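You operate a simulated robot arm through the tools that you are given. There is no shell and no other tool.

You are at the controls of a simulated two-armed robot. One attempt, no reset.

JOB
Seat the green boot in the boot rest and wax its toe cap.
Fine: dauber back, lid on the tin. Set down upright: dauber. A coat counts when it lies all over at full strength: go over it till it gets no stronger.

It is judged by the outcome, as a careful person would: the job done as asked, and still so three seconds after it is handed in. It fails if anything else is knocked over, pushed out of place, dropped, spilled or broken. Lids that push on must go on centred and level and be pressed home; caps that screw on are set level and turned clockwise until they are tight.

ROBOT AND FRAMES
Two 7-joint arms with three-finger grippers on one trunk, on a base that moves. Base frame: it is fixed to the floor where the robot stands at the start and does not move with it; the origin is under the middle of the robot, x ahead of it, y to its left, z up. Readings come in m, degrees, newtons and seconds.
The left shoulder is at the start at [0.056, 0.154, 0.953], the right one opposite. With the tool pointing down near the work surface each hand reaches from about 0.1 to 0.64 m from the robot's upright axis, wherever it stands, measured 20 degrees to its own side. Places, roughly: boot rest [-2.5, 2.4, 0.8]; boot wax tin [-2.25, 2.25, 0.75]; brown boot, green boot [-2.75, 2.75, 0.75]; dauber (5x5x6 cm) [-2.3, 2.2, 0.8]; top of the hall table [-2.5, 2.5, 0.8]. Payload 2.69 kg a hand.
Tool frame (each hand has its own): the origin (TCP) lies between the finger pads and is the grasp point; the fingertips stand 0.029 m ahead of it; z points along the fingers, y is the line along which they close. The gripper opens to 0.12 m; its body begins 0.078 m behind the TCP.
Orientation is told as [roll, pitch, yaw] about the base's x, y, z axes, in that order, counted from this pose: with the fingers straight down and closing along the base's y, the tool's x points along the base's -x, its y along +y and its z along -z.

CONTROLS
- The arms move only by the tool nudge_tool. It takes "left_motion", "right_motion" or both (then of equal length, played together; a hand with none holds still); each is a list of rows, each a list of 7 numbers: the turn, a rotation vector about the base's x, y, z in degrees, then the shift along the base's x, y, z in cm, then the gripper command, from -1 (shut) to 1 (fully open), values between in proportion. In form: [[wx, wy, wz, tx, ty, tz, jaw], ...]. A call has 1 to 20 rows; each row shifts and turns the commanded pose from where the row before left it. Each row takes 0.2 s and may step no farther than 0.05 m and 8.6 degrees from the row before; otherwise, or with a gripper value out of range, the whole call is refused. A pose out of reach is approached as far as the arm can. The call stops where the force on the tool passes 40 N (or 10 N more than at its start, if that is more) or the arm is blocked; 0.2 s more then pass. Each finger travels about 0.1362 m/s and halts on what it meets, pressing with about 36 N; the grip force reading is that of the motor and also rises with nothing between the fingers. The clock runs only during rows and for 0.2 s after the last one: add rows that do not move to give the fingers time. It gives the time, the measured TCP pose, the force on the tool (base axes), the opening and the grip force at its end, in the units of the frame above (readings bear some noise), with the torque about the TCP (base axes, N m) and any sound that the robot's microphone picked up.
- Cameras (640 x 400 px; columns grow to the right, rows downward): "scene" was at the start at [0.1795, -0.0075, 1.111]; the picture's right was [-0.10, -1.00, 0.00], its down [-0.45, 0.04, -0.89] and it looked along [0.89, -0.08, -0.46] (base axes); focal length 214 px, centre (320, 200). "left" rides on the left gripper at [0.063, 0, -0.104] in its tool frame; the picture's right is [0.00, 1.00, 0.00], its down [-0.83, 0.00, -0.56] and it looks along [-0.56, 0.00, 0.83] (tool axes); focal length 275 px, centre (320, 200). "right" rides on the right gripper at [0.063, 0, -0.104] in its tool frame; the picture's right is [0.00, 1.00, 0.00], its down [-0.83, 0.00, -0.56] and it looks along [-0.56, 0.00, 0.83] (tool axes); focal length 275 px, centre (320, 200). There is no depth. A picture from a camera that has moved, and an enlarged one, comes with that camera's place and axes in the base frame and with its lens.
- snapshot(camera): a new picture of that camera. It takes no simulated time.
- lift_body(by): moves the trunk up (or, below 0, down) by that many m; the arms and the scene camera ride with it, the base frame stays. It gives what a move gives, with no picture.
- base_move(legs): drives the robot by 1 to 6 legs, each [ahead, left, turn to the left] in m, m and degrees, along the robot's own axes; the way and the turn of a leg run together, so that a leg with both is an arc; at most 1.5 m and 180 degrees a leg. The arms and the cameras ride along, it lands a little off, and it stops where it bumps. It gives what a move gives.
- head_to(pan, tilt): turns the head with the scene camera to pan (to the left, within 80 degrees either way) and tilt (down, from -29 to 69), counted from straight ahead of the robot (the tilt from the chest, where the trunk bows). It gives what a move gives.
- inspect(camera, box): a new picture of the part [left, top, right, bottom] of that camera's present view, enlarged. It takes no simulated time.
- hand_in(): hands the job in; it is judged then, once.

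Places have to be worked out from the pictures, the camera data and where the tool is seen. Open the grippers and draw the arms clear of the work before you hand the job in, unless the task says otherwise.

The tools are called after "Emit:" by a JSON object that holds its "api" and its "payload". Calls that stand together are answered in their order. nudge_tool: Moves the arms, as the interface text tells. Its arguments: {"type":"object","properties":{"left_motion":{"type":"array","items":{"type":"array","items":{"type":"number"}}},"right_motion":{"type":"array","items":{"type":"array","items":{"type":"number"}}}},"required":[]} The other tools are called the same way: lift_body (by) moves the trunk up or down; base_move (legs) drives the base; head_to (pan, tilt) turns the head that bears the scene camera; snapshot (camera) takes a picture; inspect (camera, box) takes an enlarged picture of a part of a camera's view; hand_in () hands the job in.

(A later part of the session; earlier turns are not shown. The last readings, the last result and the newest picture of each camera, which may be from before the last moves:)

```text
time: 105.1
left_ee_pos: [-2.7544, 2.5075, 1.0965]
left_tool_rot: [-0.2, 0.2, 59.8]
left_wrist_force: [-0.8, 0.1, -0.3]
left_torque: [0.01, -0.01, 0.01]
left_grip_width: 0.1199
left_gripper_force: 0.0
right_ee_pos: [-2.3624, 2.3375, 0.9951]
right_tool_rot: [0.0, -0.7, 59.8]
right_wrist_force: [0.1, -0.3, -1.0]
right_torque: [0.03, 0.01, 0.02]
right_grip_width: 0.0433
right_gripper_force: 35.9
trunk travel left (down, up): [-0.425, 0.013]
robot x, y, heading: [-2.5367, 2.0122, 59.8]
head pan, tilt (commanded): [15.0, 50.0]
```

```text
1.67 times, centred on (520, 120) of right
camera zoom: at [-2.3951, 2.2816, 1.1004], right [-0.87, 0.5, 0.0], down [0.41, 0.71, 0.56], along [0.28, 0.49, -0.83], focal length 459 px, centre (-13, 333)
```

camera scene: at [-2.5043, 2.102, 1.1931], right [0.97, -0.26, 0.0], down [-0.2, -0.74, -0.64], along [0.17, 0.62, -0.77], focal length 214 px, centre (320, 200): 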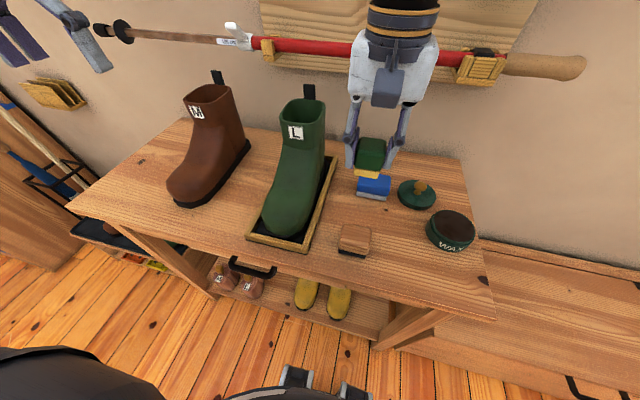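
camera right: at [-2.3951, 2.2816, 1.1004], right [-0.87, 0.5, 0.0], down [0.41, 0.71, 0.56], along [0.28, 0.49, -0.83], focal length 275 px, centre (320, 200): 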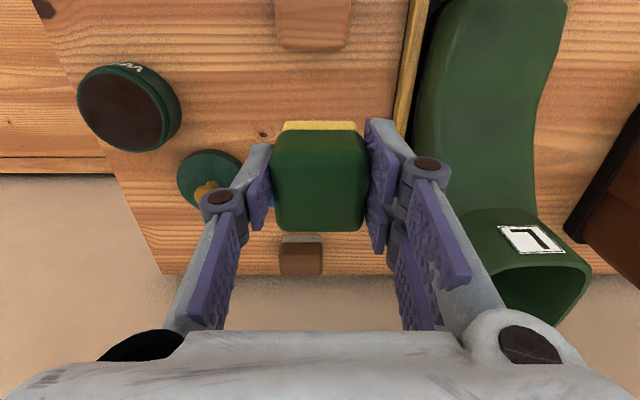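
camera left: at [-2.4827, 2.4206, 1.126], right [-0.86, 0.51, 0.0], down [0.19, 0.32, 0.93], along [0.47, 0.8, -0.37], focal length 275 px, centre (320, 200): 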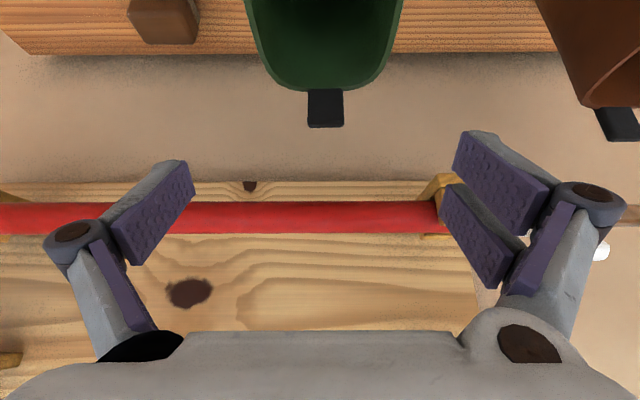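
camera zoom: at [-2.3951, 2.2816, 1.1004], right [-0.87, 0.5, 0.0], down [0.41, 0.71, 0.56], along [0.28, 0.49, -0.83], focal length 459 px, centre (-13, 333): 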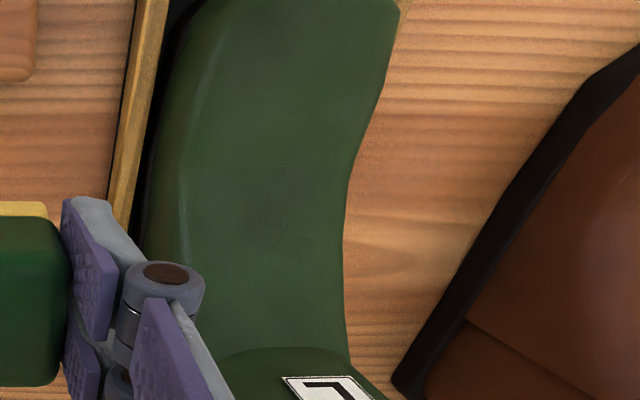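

The toe cap runs from the toe tip (n≈0.78) back to about n≈0.84, width about 9 cm. I bring the loaded dauber above its middle.

Emit:
{"api": "nudge_tool", "payload": {"right_motion": [[0, 0, 0, -4.37, 1.76, 0, -1], [0, 0, 0, -4.37, 1.76, 0, -1], [0, 0, 0, -4.37, 1.76, 0, -1], [0, 0, 0, 0, 0, -2.5, -1], [0, 0, 0, 0, 0, 0, -1]]}}

Emit:
{"api": "snapshot", "payload": {"camera": "right"}}

Emit:
{"api": "inspect", "payload": {"camera": "scene", "box": [220, 110, 360, 260]}}

```text
time: 106.3
left_ee_pos: [-2.7535, 2.5069, 1.0961]
left_tool_rot: [-0.2, 0.0, 59.8]
left_wrist_force: [-0.3, -0.3, -0.5]
left_torque: [-0.01, -0.05, 0.0]
left_grip_width: 0.12
left_gripper_force: 0.0
right_ee_pos: [-2.4929, 2.3901, 0.9692]
right_tool_rot: [0.0, -0.5, 59.7]
right_wrist_force: [-0.1, -0.4, -0.5]
right_torque: [0.02, 0.03, -0.02]
right_grip_width: 0.0433
right_gripper_force: 35.7
trunk travel left (down, up): [-0.425, 0.013]
robot x, y, heading: [-2.5382, 2.0123, 59.8]
head pan, tilt (commanded): [15.0, 50.0]
```

```text
taken
camera right: at [-2.5267, 2.3334, 1.0734], right [-0.87, 0.5, 0.0], down [0.41, 0.71, 0.56], along [0.28, 0.49, -0.83], focal length 275 px, centre (320, 200)
```

right: 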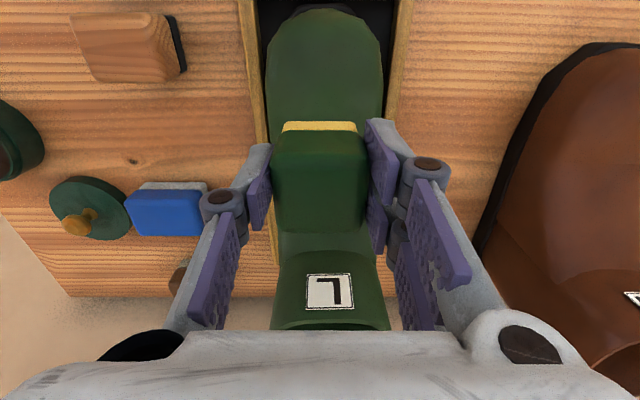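

```text
2.67 times, centred on (290, 185) of scene
camera zoom: at [-2.5049, 2.1019, 1.1931], right [0.97, -0.26, 0.0], down [-0.2, -0.74, -0.64], along [0.17, 0.62, -0.77], focal length 572 px, centre (400, 240)
```

zoom: 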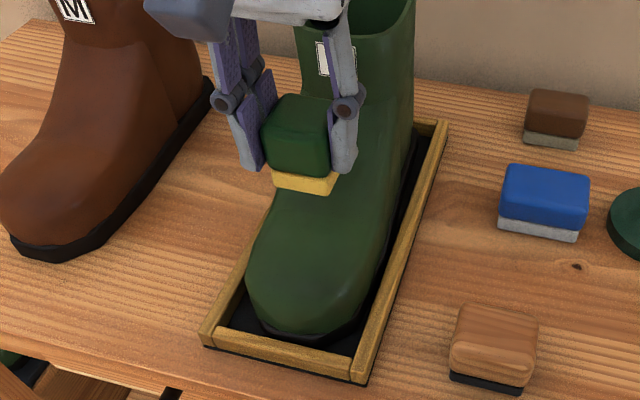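

The boot's toe lies under the hand camera, centred on u≈3.358. I enlarge the toe in the hand view before dabbing.

Emit:
{"api": "inspect", "payload": {"camera": "right", "box": [240, 0, 410, 130]}}

```text
3.08 times, centred on (325, 65) of right
camera zoom: at [-2.5267, 2.3334, 1.0734], right [-0.87, 0.5, 0.0], down [0.41, 0.71, 0.56], along [0.28, 0.49, -0.83], focal length 847 px, centre (305, 615)
```

zoom: 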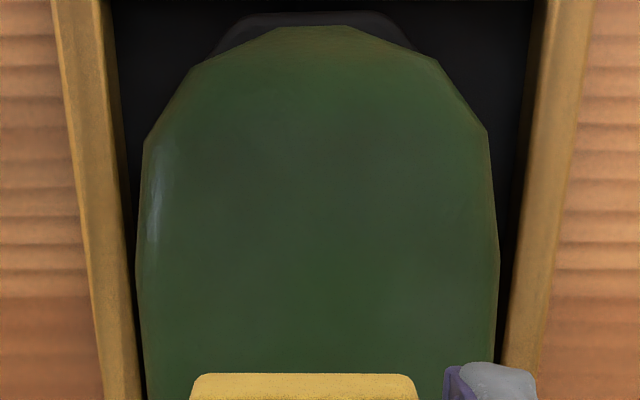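

I shift the dauber to about the middle of the cap and lower in small steps to first contact.

Emit:
{"api": "nudge_tool", "payload": {"right_motion": [[0, 0, 0, -1.1, -1.1, -1.5, -1], [0, 0, 0, 0, 0, -0.7, -1], [0, 0, 0, 0, 0, -0.4, -1], [0, 0, 0, 0, 0, 0, -1]]}}

Emit:
{"api": "inspect", "payload": {"camera": "scene", "box": [220, 110, 360, 260]}}

```text
time: 107.3
left_ee_pos: [-2.7544, 2.5075, 1.0959]
left_tool_rot: [-0.2, 0.1, 59.8]
left_wrist_force: [0.6, 0.1, -0.1]
left_torque: [-0.02, 0.0, -0.01]
left_grip_width: 0.1199
left_gripper_force: 0.0
right_ee_pos: [-2.5041, 2.379, 0.9412]
right_tool_rot: [0.1, -0.5, 59.8]
right_wrist_force: [-0.2, -0.7, -1.0]
right_torque: [-0.01, 0.02, 0.0]
right_grip_width: 0.0431
right_gripper_force: 36.0
trunk travel left (down, up): [-0.425, 0.013]
robot x, y, heading: [-2.5356, 2.0082, 59.9]
head pan, tilt (commanded): [15.0, 50.0]
```

```text
2.67 times, centred on (290, 185) of scene
camera zoom: at [-2.5044, 2.102, 1.1931], right [0.97, -0.26, 0.0], down [-0.2, -0.74, -0.64], along [0.17, 0.62, -0.77], focal length 572 px, centre (400, 240)
```

zoom: 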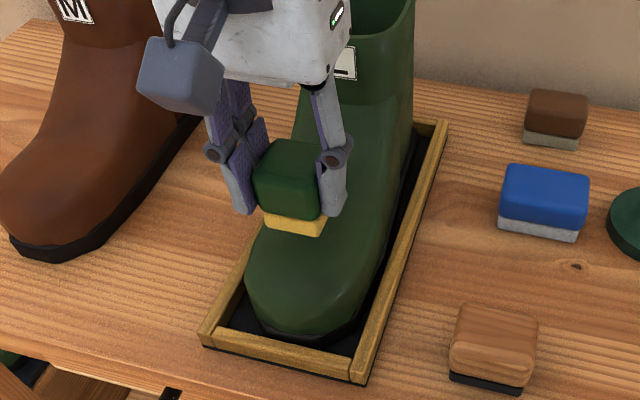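

No contact yet at felt height ≈0.89. I go on down in 4 mm steps.

Emit:
{"api": "nudge_tool", "payload": {"right_motion": [[0, 0, 0, 0, 0, -0.4, -1], [0, 0, 0, 0, 0, -0.4, -1], [0, 0, 0, 0, 0, -0.4, -1], [0, 0, 0, 0, 0, -0.3, -1], [0, 0, 0, 0, 0, 0, -1]]}}

Emit:
{"api": "inspect", "payload": {"camera": "scene", "box": [220, 110, 360, 260]}}

```text
time: 108.5
left_ee_pos: [-2.754, 2.5071, 1.096]
left_tool_rot: [-0.2, 0.1, 59.8]
left_wrist_force: [0.0, -0.6, -0.2]
left_torque: [-0.03, 0.0, 0.01]
left_grip_width: 0.12
left_gripper_force: 0.2
right_ee_pos: [-2.5057, 2.3811, 0.9277]
right_tool_rot: [0.1, -0.7, 59.8]
right_wrist_force: [-0.1, 0.3, -0.6]
right_torque: [-0.03, 0.0, -0.02]
right_grip_width: 0.043
right_gripper_force: 36.2
trunk travel left (down, up): [-0.425, 0.013]
robot x, y, heading: [-2.5342, 2.0098, 60.1]
head pan, tilt (commanded): [15.0, 50.0]
```

```text
2.67 times, centred on (290, 185) of scene
camera zoom: at [-2.5045, 2.102, 1.1931], right [0.97, -0.26, 0.0], down [-0.2, -0.74, -0.64], along [0.17, 0.62, -0.77], focal length 572 px, centre (400, 240)
```

zoom: 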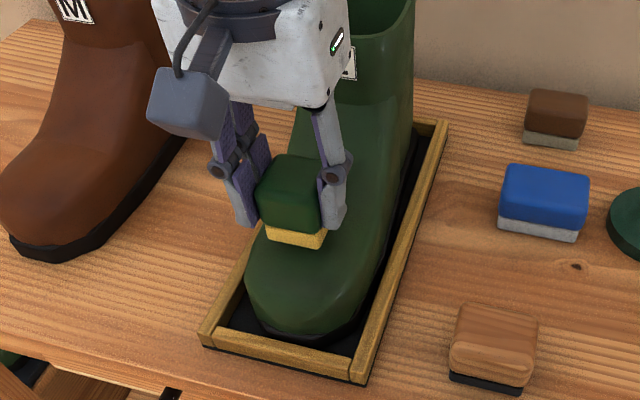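

Still free at felt ≈0.878; I continue down.

Emit:
{"api": "nudge_tool", "payload": {"right_motion": [[0, 0, 0, 0, 0, -0.4, -1], [0, 0, 0, 0, 0, -0.3, -1], [0, 0, 0, 0, 0, -0.3, -1], [0, 0, 0, 0, 0, 0, -1]]}}

```text
time: 109.5
left_ee_pos: [-2.7547, 2.5075, 1.0961]
left_tool_rot: [-0.3, 0.1, 59.8]
left_wrist_force: [1.2, 0.5, 0.5]
left_torque: [0.0, 0.02, 0.02]
left_grip_width: 0.1199
left_gripper_force: 0.1
right_ee_pos: [-2.5046, 2.3803, 0.9181]
right_tool_rot: [0.0, -0.5, 59.9]
right_wrist_force: [-0.2, -0.1, -0.6]
right_torque: [0.01, 0.0, -0.01]
right_grip_width: 0.0431
right_gripper_force: 36.5
trunk travel left (down, up): [-0.425, 0.013]
robot x, y, heading: [-2.5362, 2.0098, 59.7]
head pan, tilt (commanded): [15.0, 50.0]
```

Felt is at about 0.868 and still free. I lower another 1 cm in small steps.

Emit:
{"api": "nudge_tool", "payload": {"right_motion": [[0, 0, 0, 0, 0, -0.3, -1], [0, 0, 0, 0, 0, -0.3, -1], [0, 0, 0, 0, 0, -0.3, -1], [0, 0, 0, 0, 0, 0, -1]]}}

Emit:
{"api": "inspect", "payload": {"camera": "scene", "box": [240, 140, 340, 260]}}

```text
time: 110.5
left_ee_pos: [-2.7538, 2.5062, 1.097]
left_tool_rot: [-0.2, 0.0, 59.8]
left_wrist_force: [-0.6, -0.1, 0.8]
left_torque: [0.0, -0.04, -0.05]
left_grip_width: 0.1199
left_gripper_force: 0.0
right_ee_pos: [-2.5054, 2.3808, 0.9097]
right_tool_rot: [0.2, -0.6, 59.6]
right_wrist_force: [2.8, -0.1, 27.9]
right_torque: [0.02, -0.11, -0.05]
right_grip_width: 0.0436
right_gripper_force: 36.1
trunk travel left (down, up): [-0.425, 0.013]
robot x, y, heading: [-2.533, 2.0121, 59.8]
head pan, tilt (commanded): [15.0, 50.0]
```

```text
3.33 times, centred on (290, 200) of scene
camera zoom: at [-2.5044, 2.1003, 1.1934], right [0.97, -0.26, 0.0], down [-0.2, -0.74, -0.64], along [0.17, 0.62, -0.77], focal length 715 px, centre (420, 200)
```

zoom: 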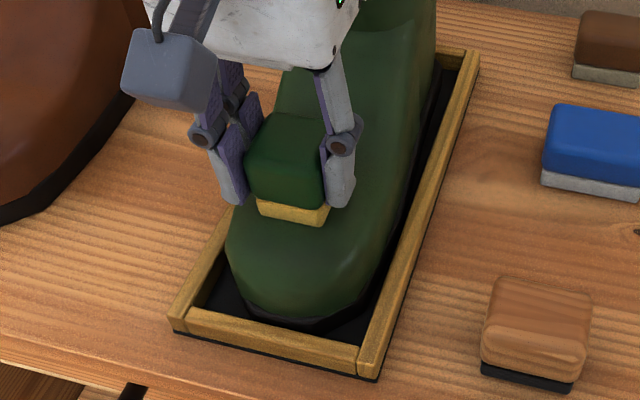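

Contact on the toe at z=0.910 with 28 N. I lift 4 cm to see what coat was left.

Emit:
{"api": "nudge_tool", "payload": {"right_motion": [[0, 0, 0, 0, 0, 1.5, -1], [0, 0, 0, 1.5, 2.6, 3, -1], [0, 0, 0, 1.5, 2.6, 2, -1], [0, 0, 0, 0, 0, 0, -1]]}}

Emit:
{"api": "inspect", "payload": {"camera": "scene", "box": [240, 140, 340, 260]}}

Emit:
{"api": "inspect", "payload": {"camera": "right", "box": [240, 0, 410, 130]}}

```text
time: 111.5
left_ee_pos: [-2.7543, 2.508, 1.0964]
left_tool_rot: [-0.2, 0.2, 59.9]
left_wrist_force: [0.1, 1.0, 0.5]
left_torque: [0.0, 0.02, -0.02]
left_grip_width: 0.1202
left_gripper_force: 0.1
right_ee_pos: [-2.4754, 2.4247, 0.9671]
right_tool_rot: [0.2, -0.6, 59.8]
right_wrist_force: [-0.2, -0.1, -1.1]
right_torque: [-0.04, 0.01, 0.01]
right_grip_width: 0.0433
right_gripper_force: 35.8
right hand out of reach, approached as far as the arm can: row 3
trunk travel left (down, up): [-0.425, 0.013]
robot x, y, heading: [-2.5353, 2.0087, 59.7]
head pan, tilt (commanded): [15.0, 50.0]
```

```text
3.33 times, centred on (290, 200) of scene
camera zoom: at [-2.5045, 2.1021, 1.193], right [0.97, -0.26, 0.0], down [-0.2, -0.74, -0.64], along [0.17, 0.62, -0.77], focal length 715 px, centre (420, 200)
```

zoom: 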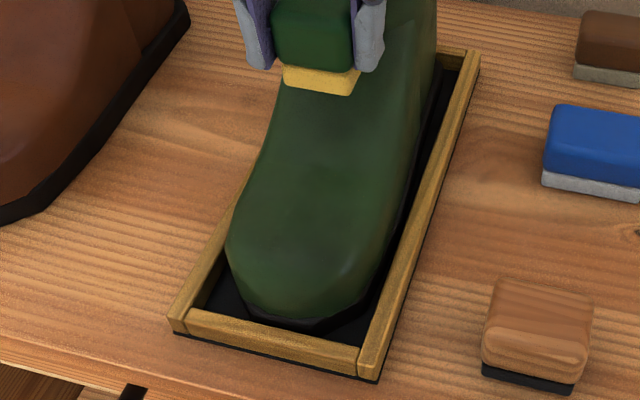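

```text
3.08 times, centred on (325, 65) of right
camera zoom: at [-2.5094, 2.3672, 1.072], right [-0.87, 0.5, 0.0], down [0.41, 0.71, 0.56], along [0.28, 0.49, -0.83], focal length 847 px, centre (305, 615)
```

zoom: 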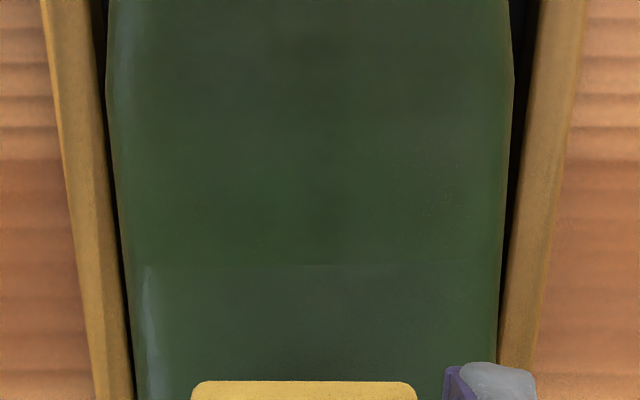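

No coat shows from a plain press, so it must be rubbed; the cap's seam is near n≈0.836. The right arm is near its reach limit here, so I draw it right 20 cm and then drive the base 20 cm left.

Emit:
{"api": "nudge_tool", "payload": {"right_motion": [[0, 0, 0, 4.33, -2.5, 0, -1], [0, 0, 0, 4.33, -2.5, 0, -1], [0, 0, 0, 4.33, -2.5, 0, -1], [0, 0, 0, 4.33, -2.5, 0, -1], [0, 0, 0, 0, 0, 0, -1]]}}

Emit:
{"api": "base_move", "payload": {"legs": [[0, 0.2, 0]]}}

Emit:
{"api": "head_to", "payload": {"pan": 0, "tilt": 52}}

Emit:
{"api": "snapshot", "payload": {"camera": "scene"}}

Emit:
{"api": "snapshot", "payload": {"camera": "right"}}

```text
time: 112.7
left_ee_pos: [-2.7538, 2.5076, 1.0954]
left_tool_rot: [-0.1, 0.0, 59.7]
left_wrist_force: [-0.4, -0.5, -0.2]
left_torque: [-0.02, -0.02, 0.01]
left_grip_width: 0.1199
left_gripper_force: 0.1
right_ee_pos: [-2.3067, 2.32, 0.9711]
right_tool_rot: [0.1, -0.6, 59.8]
right_wrist_force: [-0.1, 0.0, 0.1]
right_torque: [-0.01, 0.0, 0.03]
right_grip_width: 0.0432
right_gripper_force: 36.4
trunk travel left (down, up): [-0.425, 0.013]
robot x, y, heading: [-2.5356, 2.015, 59.8]
head pan, tilt (commanded): [15.0, 50.0]
```

```text
time: 114.8
left_ee_pos: [-2.9284, 2.6054, 1.0952]
left_tool_rot: [-0.2, 0.1, 60.1]
left_wrist_force: [0.1, -0.1, -0.4]
left_torque: [0.01, -0.02, -0.01]
left_grip_width: 0.1199
left_gripper_force: 0.0
right_ee_pos: [-2.4803, 2.4212, 0.9705]
right_tool_rot: [0.1, -0.6, 60.0]
right_wrist_force: [-0.4, 0.9, -0.7]
right_torque: [-0.04, -0.04, -0.02]
right_grip_width: 0.043
right_gripper_force: 35.6
trunk travel left (down, up): [-0.425, 0.013]
robot x, y, heading: [-2.7065, 2.1084, 60.1]
head pan, tilt (commanded): [15.0, 50.0]
```

```text
time: 115.6
left_ee_pos: [-2.9285, 2.606, 1.0955]
left_tool_rot: [-0.1, 0.1, 60.1]
left_wrist_force: [-0.8, 0.8, 0.6]
left_torque: [0.0, -0.03, 0.01]
left_grip_width: 0.1199
left_gripper_force: 0.0
right_ee_pos: [-2.4795, 2.4215, 0.9703]
right_tool_rot: [0.0, -0.6, 60.0]
right_wrist_force: [-0.3, -0.2, -0.4]
right_torque: [0.02, -0.01, -0.01]
right_grip_width: 0.0434
right_gripper_force: 36.1
trunk travel left (down, up): [-0.425, 0.013]
robot x, y, heading: [-2.7115, 2.1122, 60.1]
head pan, tilt (commanded): [0.0, 52.0]
```

```text
taken
camera scene: at [-2.6594, 2.1922, 1.1904], right [0.87, -0.5, 0.0], down [-0.39, -0.68, -0.62], along [0.31, 0.53, -0.79], focal length 214 px, centre (320, 200)
```

scene: 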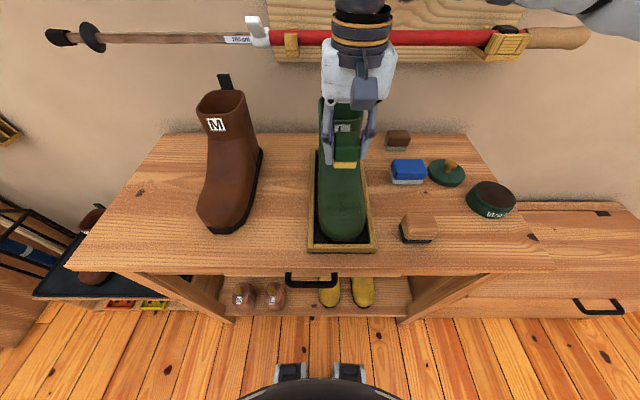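

```text
taken
camera right: at [-2.5122, 2.3644, 1.0749], right [-0.87, 0.5, 0.0], down [0.41, 0.72, 0.56], along [0.28, 0.49, -0.83], focal length 275 px, centre (320, 200)
```

right: 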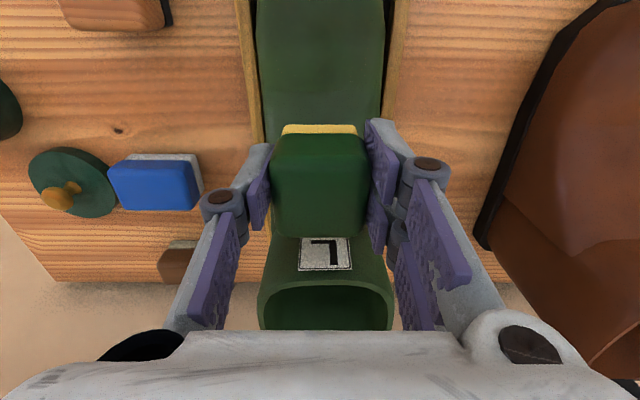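

Better reach now, and a clear view of the toe cap. I bring the dauber to the rear of the cap and lower to contact.

Emit:
{"api": "nudge_tool", "payload": {"right_motion": [[0, 0, 0, -1.4, -2.43, 0, -1], [0, 0, 0, 0, 0, -3, -1], [0, 0, 0, 0, 0, -1.5, -1], [0, 0, 0, 0, 0, -0.4, -1], [0, 0, 0, 0, 0, -0.3, -1], [0, 0, 0, 0, 0, 0, -1]]}}

Emit:
{"api": "inspect", "payload": {"camera": "scene", "box": [290, 130, 390, 260]}}

```text
time: 117.0
left_ee_pos: [-2.9283, 2.6048, 1.0956]
left_tool_rot: [-0.1, 0.1, 60.2]
left_wrist_force: [0.3, 0.0, 0.4]
left_torque: [0.04, 0.02, 0.0]
left_grip_width: 0.1201
left_gripper_force: 0.0
right_ee_pos: [-2.4927, 2.3961, 0.9195]
right_tool_rot: [0.2, -0.6, 60.1]
right_wrist_force: [0.0, -0.2, -1.7]
right_torque: [0.03, -0.01, 0.03]
right_grip_width: 0.043
right_gripper_force: 35.7
trunk travel left (down, up): [-0.425, 0.013]
robot x, y, heading: [-2.7089, 2.1093, 60.2]
head pan, tilt (commanded): [0.0, 52.0]
```

```text
3.08 times, centred on (340, 195) of scene
camera zoom: at [-2.6593, 2.1922, 1.1904], right [0.87, -0.5, 0.0], down [-0.39, -0.68, -0.62], along [0.31, 0.53, -0.79], focal length 660 px, centre (258, 215)
```

zoom: 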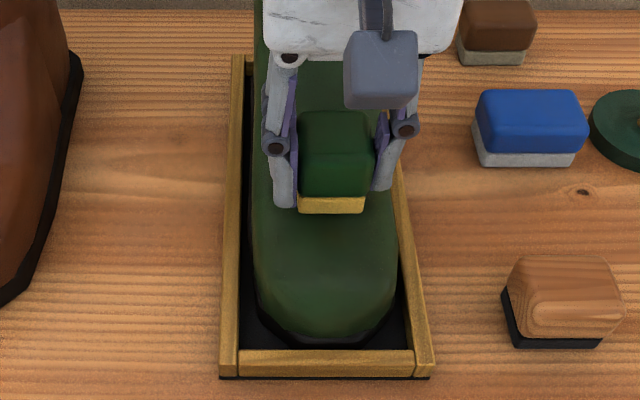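

A darker patch now shows on the toe where I first pressed, so the wax does coat. I lower to contact here and watch the force.

Emit:
{"api": "nudge_tool", "payload": {"right_motion": [[0, 0, 0, 0, 0, -0.3, -1], [0, 0, 0, 0, 0, -0.2, -1], [0, 0, 0, 0, 0, 0, -1]]}}

```text
time: 117.8
left_ee_pos: [-2.9294, 2.6048, 1.0965]
left_tool_rot: [-0.3, 0.0, 60.1]
left_wrist_force: [-0.5, -0.3, 0.3]
left_torque: [-0.07, 0.02, 0.0]
left_grip_width: 0.12
left_gripper_force: 0.2
right_ee_pos: [-2.4935, 2.3952, 0.9148]
right_tool_rot: [0.2, -0.7, 60.0]
right_wrist_force: [-3.3, -4.8, 13.7]
right_torque: [-0.07, -0.23, -0.13]
right_grip_width: 0.0432
right_gripper_force: 35.8
trunk travel left (down, up): [-0.425, 0.013]
robot x, y, heading: [-2.7104, 2.1081, 60.1]
head pan, tilt (commanded): [0.0, 52.0]
```

Contact with 14 N, mostly at the felt's rear edge, so the surface rises rearward. I rub side to side while working forward over the cap.

Emit:
{"api": "nudge_tool", "payload": {"right_motion": [[0, 0, 0, -0.87, 0.5, 0, -1], [0, 0, 0, 0.87, -0.5, 0, -1], [0, 0, 0, 0.87, -0.5, 0, -1], [0, 0, 0, -0.87, 0.5, 0, -1], [0, 0, 0, -0.5, -0.87, -0.15, -1], [0, 0, 0, -0.87, 0.5, 0, -1], [0, 0, 0, 0.87, -0.5, 0, -1], [0, 0, 0, 0.87, -0.5, 0, -1], [0, 0, 0, -0.87, 0.5, 0, -1], [0, 0, 0, -0.5, -0.87, -0.15, -1], [0, 0, 0, -0.87, 0.5, 0, -1], [0, 0, 0, 0.87, -0.5, 0, -1], [0, 0, 0, 0.87, -0.5, 0, -1], [0, 0, 0, -0.87, 0.5, 0, -1]]}}

Emit:
{"api": "inspect", "payload": {"camera": "scene", "box": [290, 130, 390, 260]}}

```text
time: 120.8
left_ee_pos: [-2.9296, 2.6057, 1.0963]
left_tool_rot: [-0.2, 0.0, 60.1]
left_wrist_force: [-0.1, 0.3, -0.1]
left_torque: [0.0, -0.02, -0.01]
left_grip_width: 0.12
left_gripper_force: 0.1
right_ee_pos: [-2.5041, 2.3791, 0.9111]
right_tool_rot: [0.0, -0.5, 59.9]
right_wrist_force: [0.4, -1.1, 4.0]
right_torque: [-0.04, 0.05, 0.03]
right_grip_width: 0.0431
right_gripper_force: 36.4
trunk travel left (down, up): [-0.425, 0.013]
robot x, y, heading: [-2.7079, 2.1096, 60.2]
head pan, tilt (commanded): [0.0, 52.0]
```

```text
3.08 times, centred on (340, 195) of scene
camera zoom: at [-2.6597, 2.1921, 1.1905], right [0.87, -0.5, 0.0], down [-0.39, -0.68, -0.62], along [0.31, 0.53, -0.79], focal length 660 px, centre (258, 215)
```

zoom: 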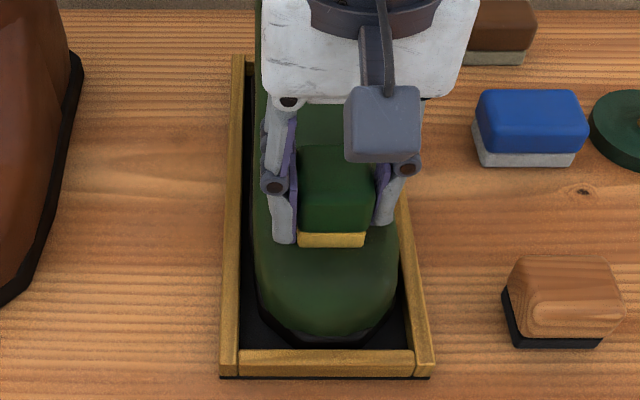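

Light 4 N contact at the end. I lift the dauber away to the right to see the coat so far.

Emit:
{"api": "nudge_tool", "payload": {"right_motion": [[0, 0, 0, 0, 0, 3, -1], [0, 0, 0, 3.5, -2, 2, -1], [0, 0, 0, 4, -2.3, 0, -1], [0, 0, 0, 4, -2.3, 0, -1], [0, 0, 0, 0, 0, 0, -1]]}}

Emit:
{"api": "inspect", "payload": {"camera": "scene", "box": [290, 130, 390, 260]}}

Emit:
{"api": "inspect", "payload": {"camera": "scene", "box": [315, 180, 375, 245]}}

```text
time: 122.0
left_ee_pos: [-2.9273, 2.6057, 1.0967]
left_tool_rot: [-0.2, 0.1, 60.1]
left_wrist_force: [0.6, 0.2, -0.7]
left_torque: [-0.03, 0.03, -0.03]
left_grip_width: 0.1201
left_gripper_force: 0.1
right_ee_pos: [-2.3909, 2.3099, 0.9598]
right_tool_rot: [0.1, -0.6, 60.1]
right_wrist_force: [-0.8, -0.4, 0.1]
right_torque: [-0.03, 0.02, 0.0]
right_grip_width: 0.0432
right_gripper_force: 35.8
trunk travel left (down, up): [-0.425, 0.013]
robot x, y, heading: [-2.7069, 2.109, 60.0]
head pan, tilt (commanded): [0.0, 52.0]
```

```text
3.08 times, centred on (340, 195) of scene
camera zoom: at [-2.6597, 2.1926, 1.1904], right [0.87, -0.5, 0.0], down [-0.39, -0.68, -0.62], along [0.31, 0.53, -0.79], focal length 660 px, centre (258, 215)
```

zoom: 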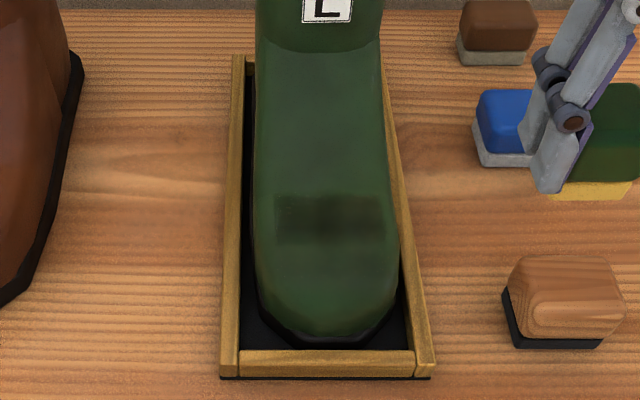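

```text
6.15 times, centred on (345, 212) of scene
camera zoom: at [-2.6597, 2.1926, 1.1904], right [0.87, -0.5, 0.0], down [-0.39, -0.68, -0.62], along [0.31, 0.53, -0.79], focal length 1320 px, centre (166, 123)
```

zoom: 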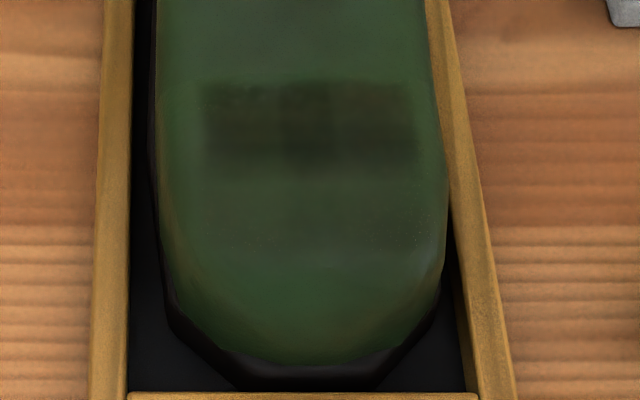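

The coat shows as a dark band (strongest at n≈0.81–0.84), still patchy and not yet on the sides and front. I go back and rub the rear band with wider strokes.

Emit:
{"api": "nudge_tool", "payload": {"right_motion": [[0, 0, 0, -3.5, 2.83, 0, -1], [0, 0, 0, -3.5, 2.83, 0, -1], [0, 0, 0, -3.5, 2.83, 0, -1], [0, 0, 0, 0, 0, -3, -1], [0, 0, 0, 0, 0, -1.3, -1], [0, 0, 0, 0, 0, -0.3, -1], [0, 0, 0, -2.3, 1.33, 0, -1], [0, 0, 0, 2.3, -1.33, 0, -1], [0, 0, 0, 2.3, -1.33, 0, -1], [0, 0, 0, -2.3, 1.33, 0, -1], [0, 0, 0, -2.3, 1.33, 0, -1], [0, 0, 0, 2.3, -1.33, 0, -1], [0, 0, 0, 2.3, -1.33, 0, -1], [0, 0, 0, -2.3, 1.33, 0, -1]]}}

```text
time: 125.0
left_ee_pos: [-2.9284, 2.6061, 1.0965]
left_tool_rot: [-0.1, 0.1, 60.1]
left_wrist_force: [0.1, 0.3, 0.2]
left_torque: [-0.01, -0.01, 0.0]
left_grip_width: 0.1199
left_gripper_force: 0.1
right_ee_pos: [-2.4928, 2.3974, 0.9157]
right_tool_rot: [0.1, -0.5, 59.9]
right_wrist_force: [-3.4, -5.8, 5.4]
right_torque: [-0.2, -0.13, -0.17]
right_grip_width: 0.0431
right_gripper_force: 35.7
trunk travel left (down, up): [-0.425, 0.013]
robot x, y, heading: [-2.7076, 2.1104, 60.1]
head pan, tilt (commanded): [0.0, 52.0]
```

Now I continue the same strokes 1.3 cm and 2.6 cm farther forward.

Emit:
{"api": "nudge_tool", "payload": {"right_motion": [[0, 0, 0, -0.65, -1.13, -0.35, -1], [0, 0, 0, -2.3, 1.33, 0, -1], [0, 0, 0, 2.3, -1.33, 0, -1], [0, 0, 0, 2.3, -1.33, 0, -1], [0, 0, 0, -2.3, 1.33, 0, -1], [0, 0, 0, -2.3, 1.33, 0, -1], [0, 0, 0, 2.3, -1.33, 0, -1], [0, 0, 0, 2.3, -1.33, 0, -1], [0, 0, 0, -2.3, 1.33, 0, -1], [0, 0, 0, 0, 0, 0, -1]]}}

Emit:
{"api": "nudge_tool", "payload": {"right_motion": [[0, 0, 0, -0.65, -1.13, -0.2, -1], [0, 0, 0, -2.3, 1.33, 0, -1], [0, 0, 0, 2.3, -1.33, 0, -1], [0, 0, 0, 2.3, -1.33, 0, -1], [0, 0, 0, -2.3, 1.33, 0, -1], [0, 0, 0, -2.3, 1.33, 0, -1], [0, 0, 0, 2.3, -1.33, 0, -1], [0, 0, 0, 2.3, -1.33, 0, -1], [0, 0, 0, -2.3, 1.33, 0, -1], [0, 0, 0, 0, 0, 0, -1]]}}

Emit:
{"api": "inspect", "payload": {"camera": "scene", "box": [290, 130, 390, 260]}}

```text
time: 127.2
left_ee_pos: [-2.9281, 2.6044, 1.0964]
left_tool_rot: [-0.1, 0.0, 60.1]
left_wrist_force: [-0.2, 0.1, -0.1]
left_torque: [0.02, -0.02, -0.02]
left_grip_width: 0.1203
left_gripper_force: 0.1
right_ee_pos: [-2.4985, 2.3866, 0.9101]
right_tool_rot: [0.1, -0.8, 60.1]
right_wrist_force: [6.6, -2.5, 26.3]
right_torque: [-0.31, -0.17, 0.03]
right_grip_width: 0.0434
right_gripper_force: 36.2
trunk travel left (down, up): [-0.425, 0.013]
robot x, y, heading: [-2.7093, 2.1105, 60.2]
head pan, tilt (commanded): [0.0, 52.0]
```

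```text
time: 129.4
left_ee_pos: [-2.9296, 2.6056, 1.0957]
left_tool_rot: [-0.1, 0.0, 60.1]
left_wrist_force: [0.7, 0.0, -0.1]
left_torque: [-0.01, 0.0, -0.02]
left_grip_width: 0.12
left_gripper_force: 0.1
right_ee_pos: [-2.5049, 2.3764, 0.9099]
right_tool_rot: [0.3, -0.7, 60.0]
right_wrist_force: [1.0, 0.1, 13.6]
right_torque: [0.08, 0.06, -0.04]
right_grip_width: 0.0435
right_gripper_force: 35.4
trunk travel left (down, up): [-0.425, 0.013]
robot x, y, heading: [-2.7065, 2.108, 60.2]
head pan, tilt (commanded): [0.0, 52.0]
```

```text
3.08 times, centred on (340, 195) of scene
camera zoom: at [-2.6595, 2.1915, 1.1906], right [0.87, -0.5, 0.0], down [-0.39, -0.68, -0.62], along [0.31, 0.53, -0.79], focal length 660 px, centre (258, 215)
```

zoom: 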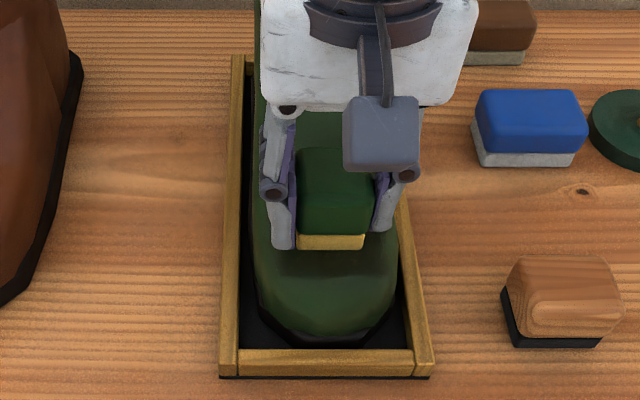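

I next work the front slope: lift a little, tilt the dauber 20 degrees so the felt faces the front of the cap, move forward and lower.

Emit:
{"api": "nudge_tool", "payload": {"right_motion": [[0, 0, 0, 0, 0, 2, -1], [5.77, -3.33, 0, -0.63, -1.08, 0, -1], [5.77, -3.33, 0, -0.63, -1.08, 0, -1], [5.77, -3.33, 0, -0.63, -1.08, 0, -1], [0, 0, 0, 0, 0, -1.5, -1], [0, 0, 0, 0, 0, -0.5, -1], [0, 0, 0, 0, 0, 0, -1]]}}

Emit:
{"api": "inspect", "payload": {"camera": "scene", "box": [290, 130, 390, 260]}}

Emit:
{"api": "snapshot", "payload": {"camera": "right"}}

```text
time: 131.0
left_ee_pos: [-2.927, 2.606, 1.0965]
left_tool_rot: [-0.2, 0.2, 60.1]
left_wrist_force: [0.7, -0.1, 0.7]
left_torque: [-0.03, -0.01, 0.0]
left_grip_width: 0.1199
left_gripper_force: 0.1
right_ee_pos: [-2.526, 2.3429, 0.9096]
right_tool_rot: [0.2, -20.6, 60.0]
right_wrist_force: [0.4, 0.2, -0.7]
right_torque: [0.0, 0.02, 0.03]
right_grip_width: 0.0431
right_gripper_force: 36.3
trunk travel left (down, up): [-0.425, 0.013]
robot x, y, heading: [-2.7077, 2.11, 59.9]
head pan, tilt (commanded): [0.0, 52.0]
```

```text
3.08 times, centred on (340, 195) of scene
camera zoom: at [-2.6593, 2.1923, 1.1904], right [0.87, -0.5, 0.0], down [-0.39, -0.68, -0.62], along [0.31, 0.53, -0.79], focal length 660 px, centre (258, 215)
```

zoom: 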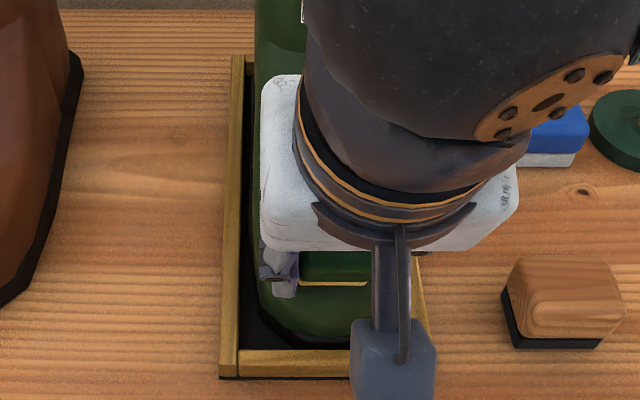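

```text
taken
camera right: at [-2.5737, 2.2592, 0.9853], right [-0.87, 0.5, 0.0], down [0.29, 0.51, 0.81], along [0.4, 0.71, -0.58], focal length 275 px, centre (320, 200)
```

right: 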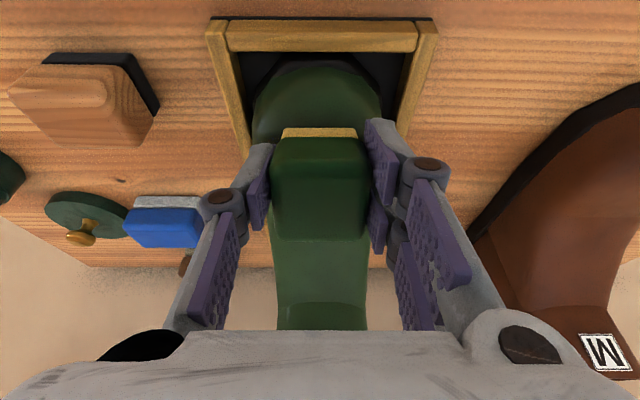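

The tilted dauber is just above the front part of the cap. I lower in small steps to contact.

Emit:
{"api": "nudge_tool", "payload": {"right_motion": [[0, 0, 0, 0, 0, -0.4, -1], [0, 0, 0, 0, 0, -0.3, -1], [0, 0, 0, 0, 0, 0, -1]]}}

```text
time: 131.8
left_ee_pos: [-2.93, 2.605, 1.0964]
left_tool_rot: [-0.1, 0.0, 60.1]
left_wrist_force: [-0.5, 0.5, -0.6]
left_torque: [0.02, -0.01, 0.0]
left_grip_width: 0.12
left_gripper_force: 0.1
right_ee_pos: [-2.5268, 2.3438, 0.9028]
right_tool_rot: [0.3, -20.8, 60.1]
right_wrist_force: [2.4, -2.4, 26.8]
right_torque: [0.25, -0.24, -0.03]
right_grip_width: 0.0437
right_gripper_force: 36.3
trunk travel left (down, up): [-0.425, 0.013]
robot x, y, heading: [-2.7078, 2.1092, 60.3]
head pan, tilt (commanded): [0.0, 52.0]
```

Contact is centred on the felt with 27 N at this 20-degree slope. I rub side to side here.

Emit:
{"api": "nudge_tool", "payload": {"right_motion": [[0, 0, 0, 0, 0, 0.1, -1], [0, 0, 0, -1.73, 1.0, 0, -1], [0, 0, 0, 1.73, -1.0, 0, -1], [0, 0, 0, 1.73, -1.0, 0, -1], [0, 0, 0, -1.73, 1.0, 0, -1], [0, 0, 0, -1.73, 1.0, 0, -1], [0, 0, 0, 1.73, -1.0, 0, -1], [0, 0, 0, 1.73, -1.0, 0, -1], [0, 0, 0, -1.73, 1.0, 0, -1], [0, 0, 0, 0.5, 0.87, 0.15, -1], [0, 0, 0, -1.73, 1.0, 0, -1], [0, 0, 0, 1.73, -1.0, 0, -1], [0, 0, 0, 1.73, -1.0, 0, -1], [0, 0, 0, -1.73, 1.0, 0, -1], [0, 0, 0, 0, 0, 0, -1]]}}

Emit:
{"api": "nudge_tool", "payload": {"right_motion": [[0, 0, 0, 0, 0, 3, -1], [0, 0, 0, 3.5, -2, 2, -1], [0, 0, 0, 4, -2.3, 0, -1], [0, 0, 0, 4, -2.3, 0, -1], [0, 0, 0, 0, 0, 0, -1]]}}

Emit:
{"api": "inspect", "payload": {"camera": "scene", "box": [290, 150, 390, 260]}}

Emit:
{"api": "inspect", "payload": {"camera": "scene", "box": [315, 180, 375, 245]}}

```text
time: 135.0
left_ee_pos: [-2.9292, 2.6047, 1.0976]
left_tool_rot: [-0.1, 0.1, 60.1]
left_wrist_force: [-0.7, 0.1, -0.3]
left_torque: [-0.02, 0.0, 0.01]
left_grip_width: 0.12
left_gripper_force: 0.0
right_ee_pos: [-2.523, 2.3516, 0.8994]
right_tool_rot: [0.1, -20.6, 60.0]
right_wrist_force: [2.0, -7.2, 10.6]
right_torque: [-0.36, -0.29, -0.13]
right_grip_width: 0.0434
right_gripper_force: 35.7
trunk travel left (down, up): [-0.425, 0.013]
robot x, y, heading: [-2.7041, 2.1129, 60.3]
head pan, tilt (commanded): [0.0, 52.0]
```

```text
time: 136.2
left_ee_pos: [-2.9284, 2.6063, 1.0953]
left_tool_rot: [-0.1, 0.1, 60.1]
left_wrist_force: [0.2, -0.4, 0.4]
left_torque: [0.01, -0.01, 0.0]
left_grip_width: 0.1199
left_gripper_force: 0.0
right_ee_pos: [-2.405, 2.2865, 0.9539]
right_tool_rot: [0.2, -20.5, 59.9]
right_wrist_force: [0.2, 0.1, -1.1]
right_torque: [-0.04, -0.03, -0.01]
right_grip_width: 0.0434
right_gripper_force: 35.8
trunk travel left (down, up): [-0.425, 0.013]
robot x, y, heading: [-2.7073, 2.1101, 60.1]
head pan, tilt (commanded): [0.0, 52.0]
```

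```text
3.64 times, centred on (340, 205) of scene
camera zoom: at [-2.6598, 2.1927, 1.1904], right [0.87, -0.5, 0.0], down [-0.39, -0.68, -0.62], along [0.31, 0.53, -0.79], focal length 780 px, centre (247, 182)
```

zoom: 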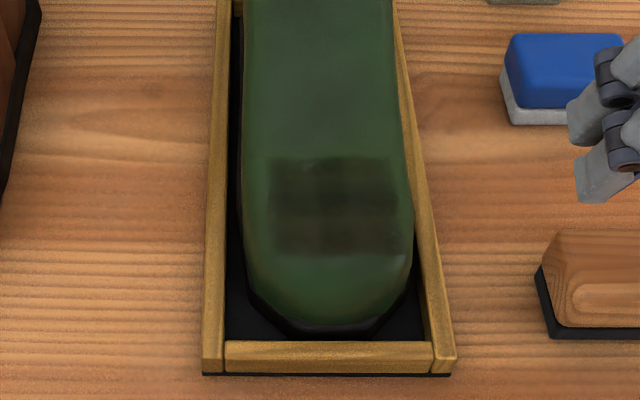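

```text
6.15 times, centred on (345, 212) of scene
camera zoom: at [-2.6598, 2.1927, 1.1904], right [0.87, -0.5, 0.0], down [-0.39, -0.68, -0.62], along [0.31, 0.53, -0.79], focal length 1320 px, centre (166, 123)
```

zoom: 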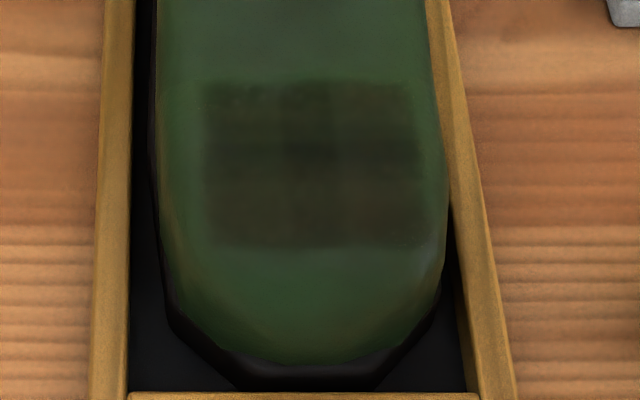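

The coat now fills a sharp-edged rectangle on the cap (about 6.6 x 5.5 cm) and did not spread past it despite wider strokes, so that is the cap's coat area; its tone is still slightly uneven. I check how much wax the felt still holds.

Emit:
{"api": "inspect", "payload": {"camera": "right", "box": [230, 80, 410, 260]}}

Emit:
{"api": "inspect", "payload": {"camera": "scene", "box": [380, 130, 480, 230]}}

```text
2.22 times, centred on (320, 170) of right
camera zoom: at [-2.4544, 2.2021, 1.0313], right [-0.87, 0.49, 0.0], down [0.29, 0.51, 0.81], along [0.4, 0.71, -0.58], focal length 612 px, centre (320, 267)
```

zoom: 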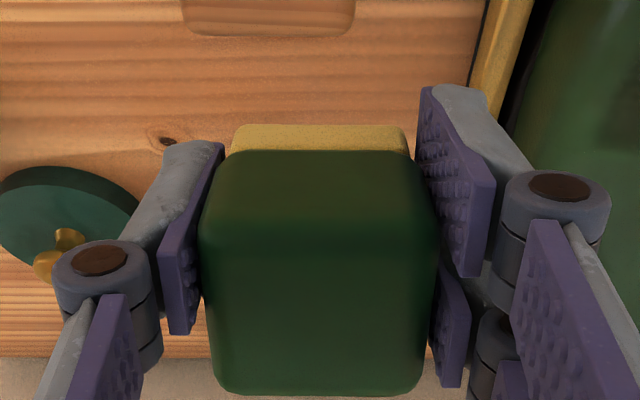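

```text
4.00 times, centred on (430, 180) of scene
camera zoom: at [-2.6598, 2.1927, 1.1904], right [0.87, -0.5, 0.0], down [-0.39, -0.68, -0.62], along [0.31, 0.53, -0.79], focal length 858 px, centre (-120, 280)
```

zoom: 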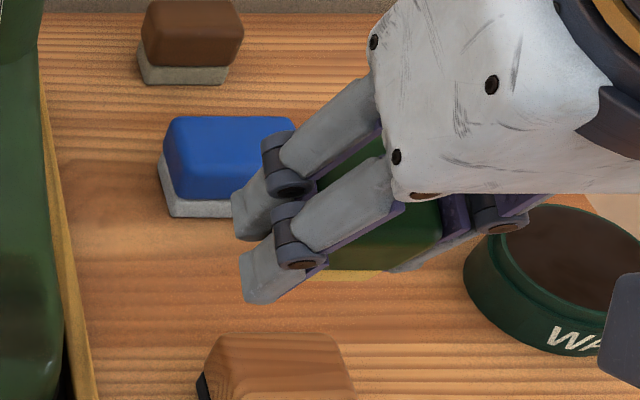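

The felt still looks waxed. I go back with a 10-degree tilt to rub the middle and front of the coat area.

Emit:
{"api": "nudge_tool", "payload": {"right_motion": [[-4.55, 2.63, 0, -3.42, 2.67, 0, -1], [-4.55, 2.63, 0, -3.42, 2.67, 0, -1], [0, 0, 0, -3.42, 2.67, 0, -1], [0, 0, 0, 0, 0, -2.5, -1], [0, 0, 0, 0, 0, -1.5, -1], [0, 0, 0, 0, 0, -0.3, -1], [0, 0, 0, 0, 0, 0, -1]]}}

```text
time: 137.8
left_ee_pos: [-2.9277, 2.6061, 1.0965]
left_tool_rot: [-0.1, 0.1, 60.1]
left_wrist_force: [0.9, 1.6, -0.6]
left_torque: [-0.01, 0.01, 0.0]
left_grip_width: 0.1199
left_gripper_force: 0.0
right_ee_pos: [-2.5105, 2.3658, 0.9126]
right_tool_rot: [0.1, -10.0, 60.0]
right_wrist_force: [-0.1, -0.6, -0.9]
right_torque: [-0.02, 0.03, 0.01]
right_grip_width: 0.0433
right_gripper_force: 36.5
trunk travel left (down, up): [-0.425, 0.013]
robot x, y, heading: [-2.7107, 2.1095, 59.9]
head pan, tilt (commanded): [0.0, 52.0]
```

Just above the surface. I lower 3 mm and rub with side strokes, then step back toward the seam and repeat.

Emit:
{"api": "nudge_tool", "payload": {"right_motion": [[0, 0, 0, 0, 0, -0.3, -1], [0, 0, 0, -1.5, 0.87, 0, -1], [0, 0, 0, 1.5, -0.87, 0, -1], [0, 0, 0, 1.5, -0.87, 0, -1], [0, 0, 0, -1.5, 0.87, 0, -1], [0, 0, 0, -1.5, 0.87, 0, -1], [0, 0, 0, 1.5, -0.87, 0, -1], [0, 0, 0, 1.5, -0.87, 0, -1], [0, 0, 0, -1.5, 0.87, 0, -1], [0, 0, 0, 0, 0, 0, -1]]}}

Emit:
{"api": "nudge_tool", "payload": {"right_motion": [[0, 0, 0, 0.4, 0.69, 0.05, -1], [0, 0, 0, -1.5, 0.87, 0, -1], [0, 0, 0, 1.5, -0.87, 0, -1], [0, 0, 0, 1.5, -0.87, 0, -1], [0, 0, 0, -1.5, 0.87, 0, -1], [0, 0, 0, 0.4, 0.69, 0.05, -1], [0, 0, 0, -1.5, 0.87, 0, -1], [0, 0, 0, 1.5, -0.87, 0, -1], [0, 0, 0, 1.5, -0.87, 0, -1], [0, 0, 0, -1.5, 0.87, 0, -1], [0, 0, 0, 0, 0, 0, -1]]}}

```text
time: 140.0
left_ee_pos: [-2.9282, 2.6059, 1.0957]
left_tool_rot: [-0.1, 0.0, 60.1]
left_wrist_force: [0.2, -0.3, 0.3]
left_torque: [0.0, 0.02, -0.02]
left_grip_width: 0.1201
left_gripper_force: 0.0
right_ee_pos: [-2.5096, 2.3646, 0.9065]
right_tool_rot: [0.2, -10.0, 60.0]
right_wrist_force: [-0.3, 0.1, -1.4]
right_torque: [0.0, 0.04, -0.02]
right_grip_width: 0.0432
right_gripper_force: 36.5
trunk travel left (down, up): [-0.425, 0.013]
robot x, y, heading: [-2.7085, 2.1083, 60.0]
head pan, tilt (commanded): [0.0, 52.0]
```

```text
time: 142.4
left_ee_pos: [-2.9268, 2.6058, 1.0958]
left_tool_rot: [-0.1, 0.0, 60.1]
left_wrist_force: [0.5, 0.4, 0.2]
left_torque: [0.0, 0.01, -0.01]
left_grip_width: 0.1199
left_gripper_force: 0.0
right_ee_pos: [-2.5009, 2.3816, 0.9118]
right_tool_rot: [0.1, -10.0, 60.0]
right_wrist_force: [0.1, -0.2, -0.6]
right_torque: [0.02, 0.01, 0.0]
right_grip_width: 0.0432
right_gripper_force: 36.4
trunk travel left (down, up): [-0.425, 0.013]
robot x, y, heading: [-2.7081, 2.1063, 60.1]
head pan, tilt (commanded): [0.0, 52.0]
```

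Those strokes ran just clear of the surface (no force). I lower until I feel contact before stroking again.

Emit:
{"api": "nudge_tool", "payload": {"right_motion": [[0, 0, 0, 0, 0, -0.25, -1], [0, 0, 0, 0, 0, -0.25, -1], [0, 0, 0, 0, 0, 0, -1]]}}

```text
time: 143.2
left_ee_pos: [-2.9282, 2.606, 1.0968]
left_tool_rot: [-0.1, 0.1, 60.2]
left_wrist_force: [0.3, 0.4, 0.8]
left_torque: [0.02, 0.01, 0.01]
left_grip_width: 0.1199
left_gripper_force: 0.1
right_ee_pos: [-2.5006, 2.379, 0.9048]
right_tool_rot: [0.1, -10.0, 59.9]
right_wrist_force: [-0.3, -0.8, -1.8]
right_torque: [-0.02, 0.02, 0.02]
right_grip_width: 0.0433
right_gripper_force: 36.3
trunk travel left (down, up): [-0.425, 0.013]
robot x, y, heading: [-2.7074, 2.1069, 60.1]
head pan, tilt (commanded): [0.0, 52.0]
```

Still no contact at a height that earlier touched; the dauber may have slid up in the grip or the boot shifted. I look at both cameras.

Emit:
{"api": "snapshot", "payload": {"camera": "right"}}

Emit:
{"api": "inspect", "payload": {"camera": "scene", "box": [290, 130, 390, 260]}}

```text
taken
camera right: at [-2.542, 2.3094, 0.9977], right [-0.87, 0.5, 0.0], down [0.36, 0.63, 0.69], along [0.34, 0.6, -0.72], focal length 275 px, centre (320, 200)
```

right: 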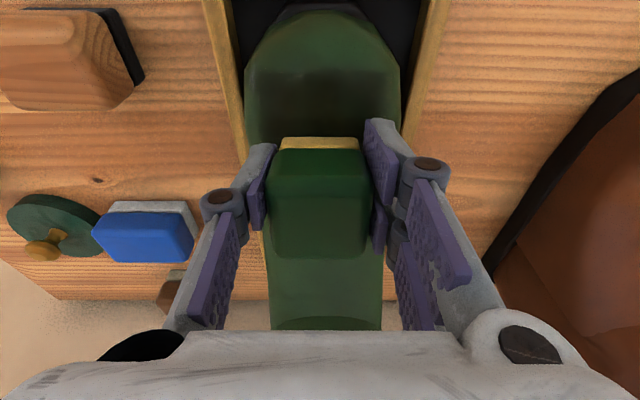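

```text
3.08 times, centred on (340, 195) of scene
camera zoom: at [-2.6594, 2.1922, 1.1904], right [0.87, -0.5, 0.0], down [-0.39, -0.68, -0.62], along [0.31, 0.53, -0.79], focal length 660 px, centre (258, 215)
```

zoom: 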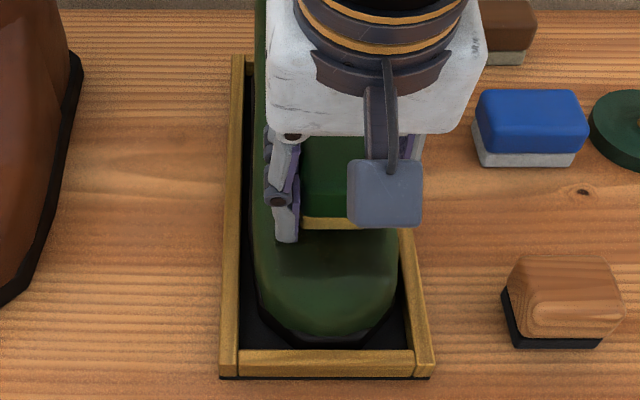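

The dauber has slid about 1 cm up in the grip under the earlier pressure (still straight, felt still ahead of the fingertips). I'll press more lightly: lower in 2 mm steps to soft contact.

Emit:
{"api": "nudge_tool", "payload": {"right_motion": [[0, 0, 0, 0, 0, -0.2, -1], [0, 0, 0, 0, 0, 0, -1]]}}

Emit:
{"api": "nudge_tool", "payload": {"right_motion": [[0, 0, 0, 0, 0, -0.2, -1], [0, 0, 0, 0, 0, 0, -1]]}}

```text
time: 143.8
left_ee_pos: [-2.9284, 2.6056, 1.0966]
left_tool_rot: [-0.1, 0.0, 60.1]
left_wrist_force: [-0.5, -0.9, 0.4]
left_torque: [0.0, 0.02, 0.0]
left_grip_width: 0.1202
left_gripper_force: 0.1
right_ee_pos: [-2.5009, 2.3807, 0.9028]
right_tool_rot: [0.0, -10.1, 59.9]
right_wrist_force: [-0.5, -0.6, 0.0]
right_torque: [-0.02, -0.01, 0.01]
right_grip_width: 0.0433
right_gripper_force: 35.7
trunk travel left (down, up): [-0.425, 0.013]
robot x, y, heading: [-2.706, 2.1137, 60.0]
head pan, tilt (commanded): [0.0, 52.0]
```

```text
time: 144.4
left_ee_pos: [-2.9279, 2.6062, 1.096]
left_tool_rot: [-0.2, 0.0, 60.1]
left_wrist_force: [0.0, 0.3, 0.6]
left_torque: [0.0, 0.0, -0.01]
left_grip_width: 0.1201
left_gripper_force: 0.0
right_ee_pos: [-2.4996, 2.3789, 0.9013]
right_tool_rot: [0.1, -10.1, 60.0]
right_wrist_force: [-0.9, 0.0, -1.6]
right_torque: [-0.02, 0.0, 0.02]
right_grip_width: 0.0432
right_gripper_force: 35.8
trunk travel left (down, up): [-0.425, 0.013]
robot x, y, heading: [-2.709, 2.1102, 60.2]
head pan, tilt (commanded): [0.0, 52.0]
```

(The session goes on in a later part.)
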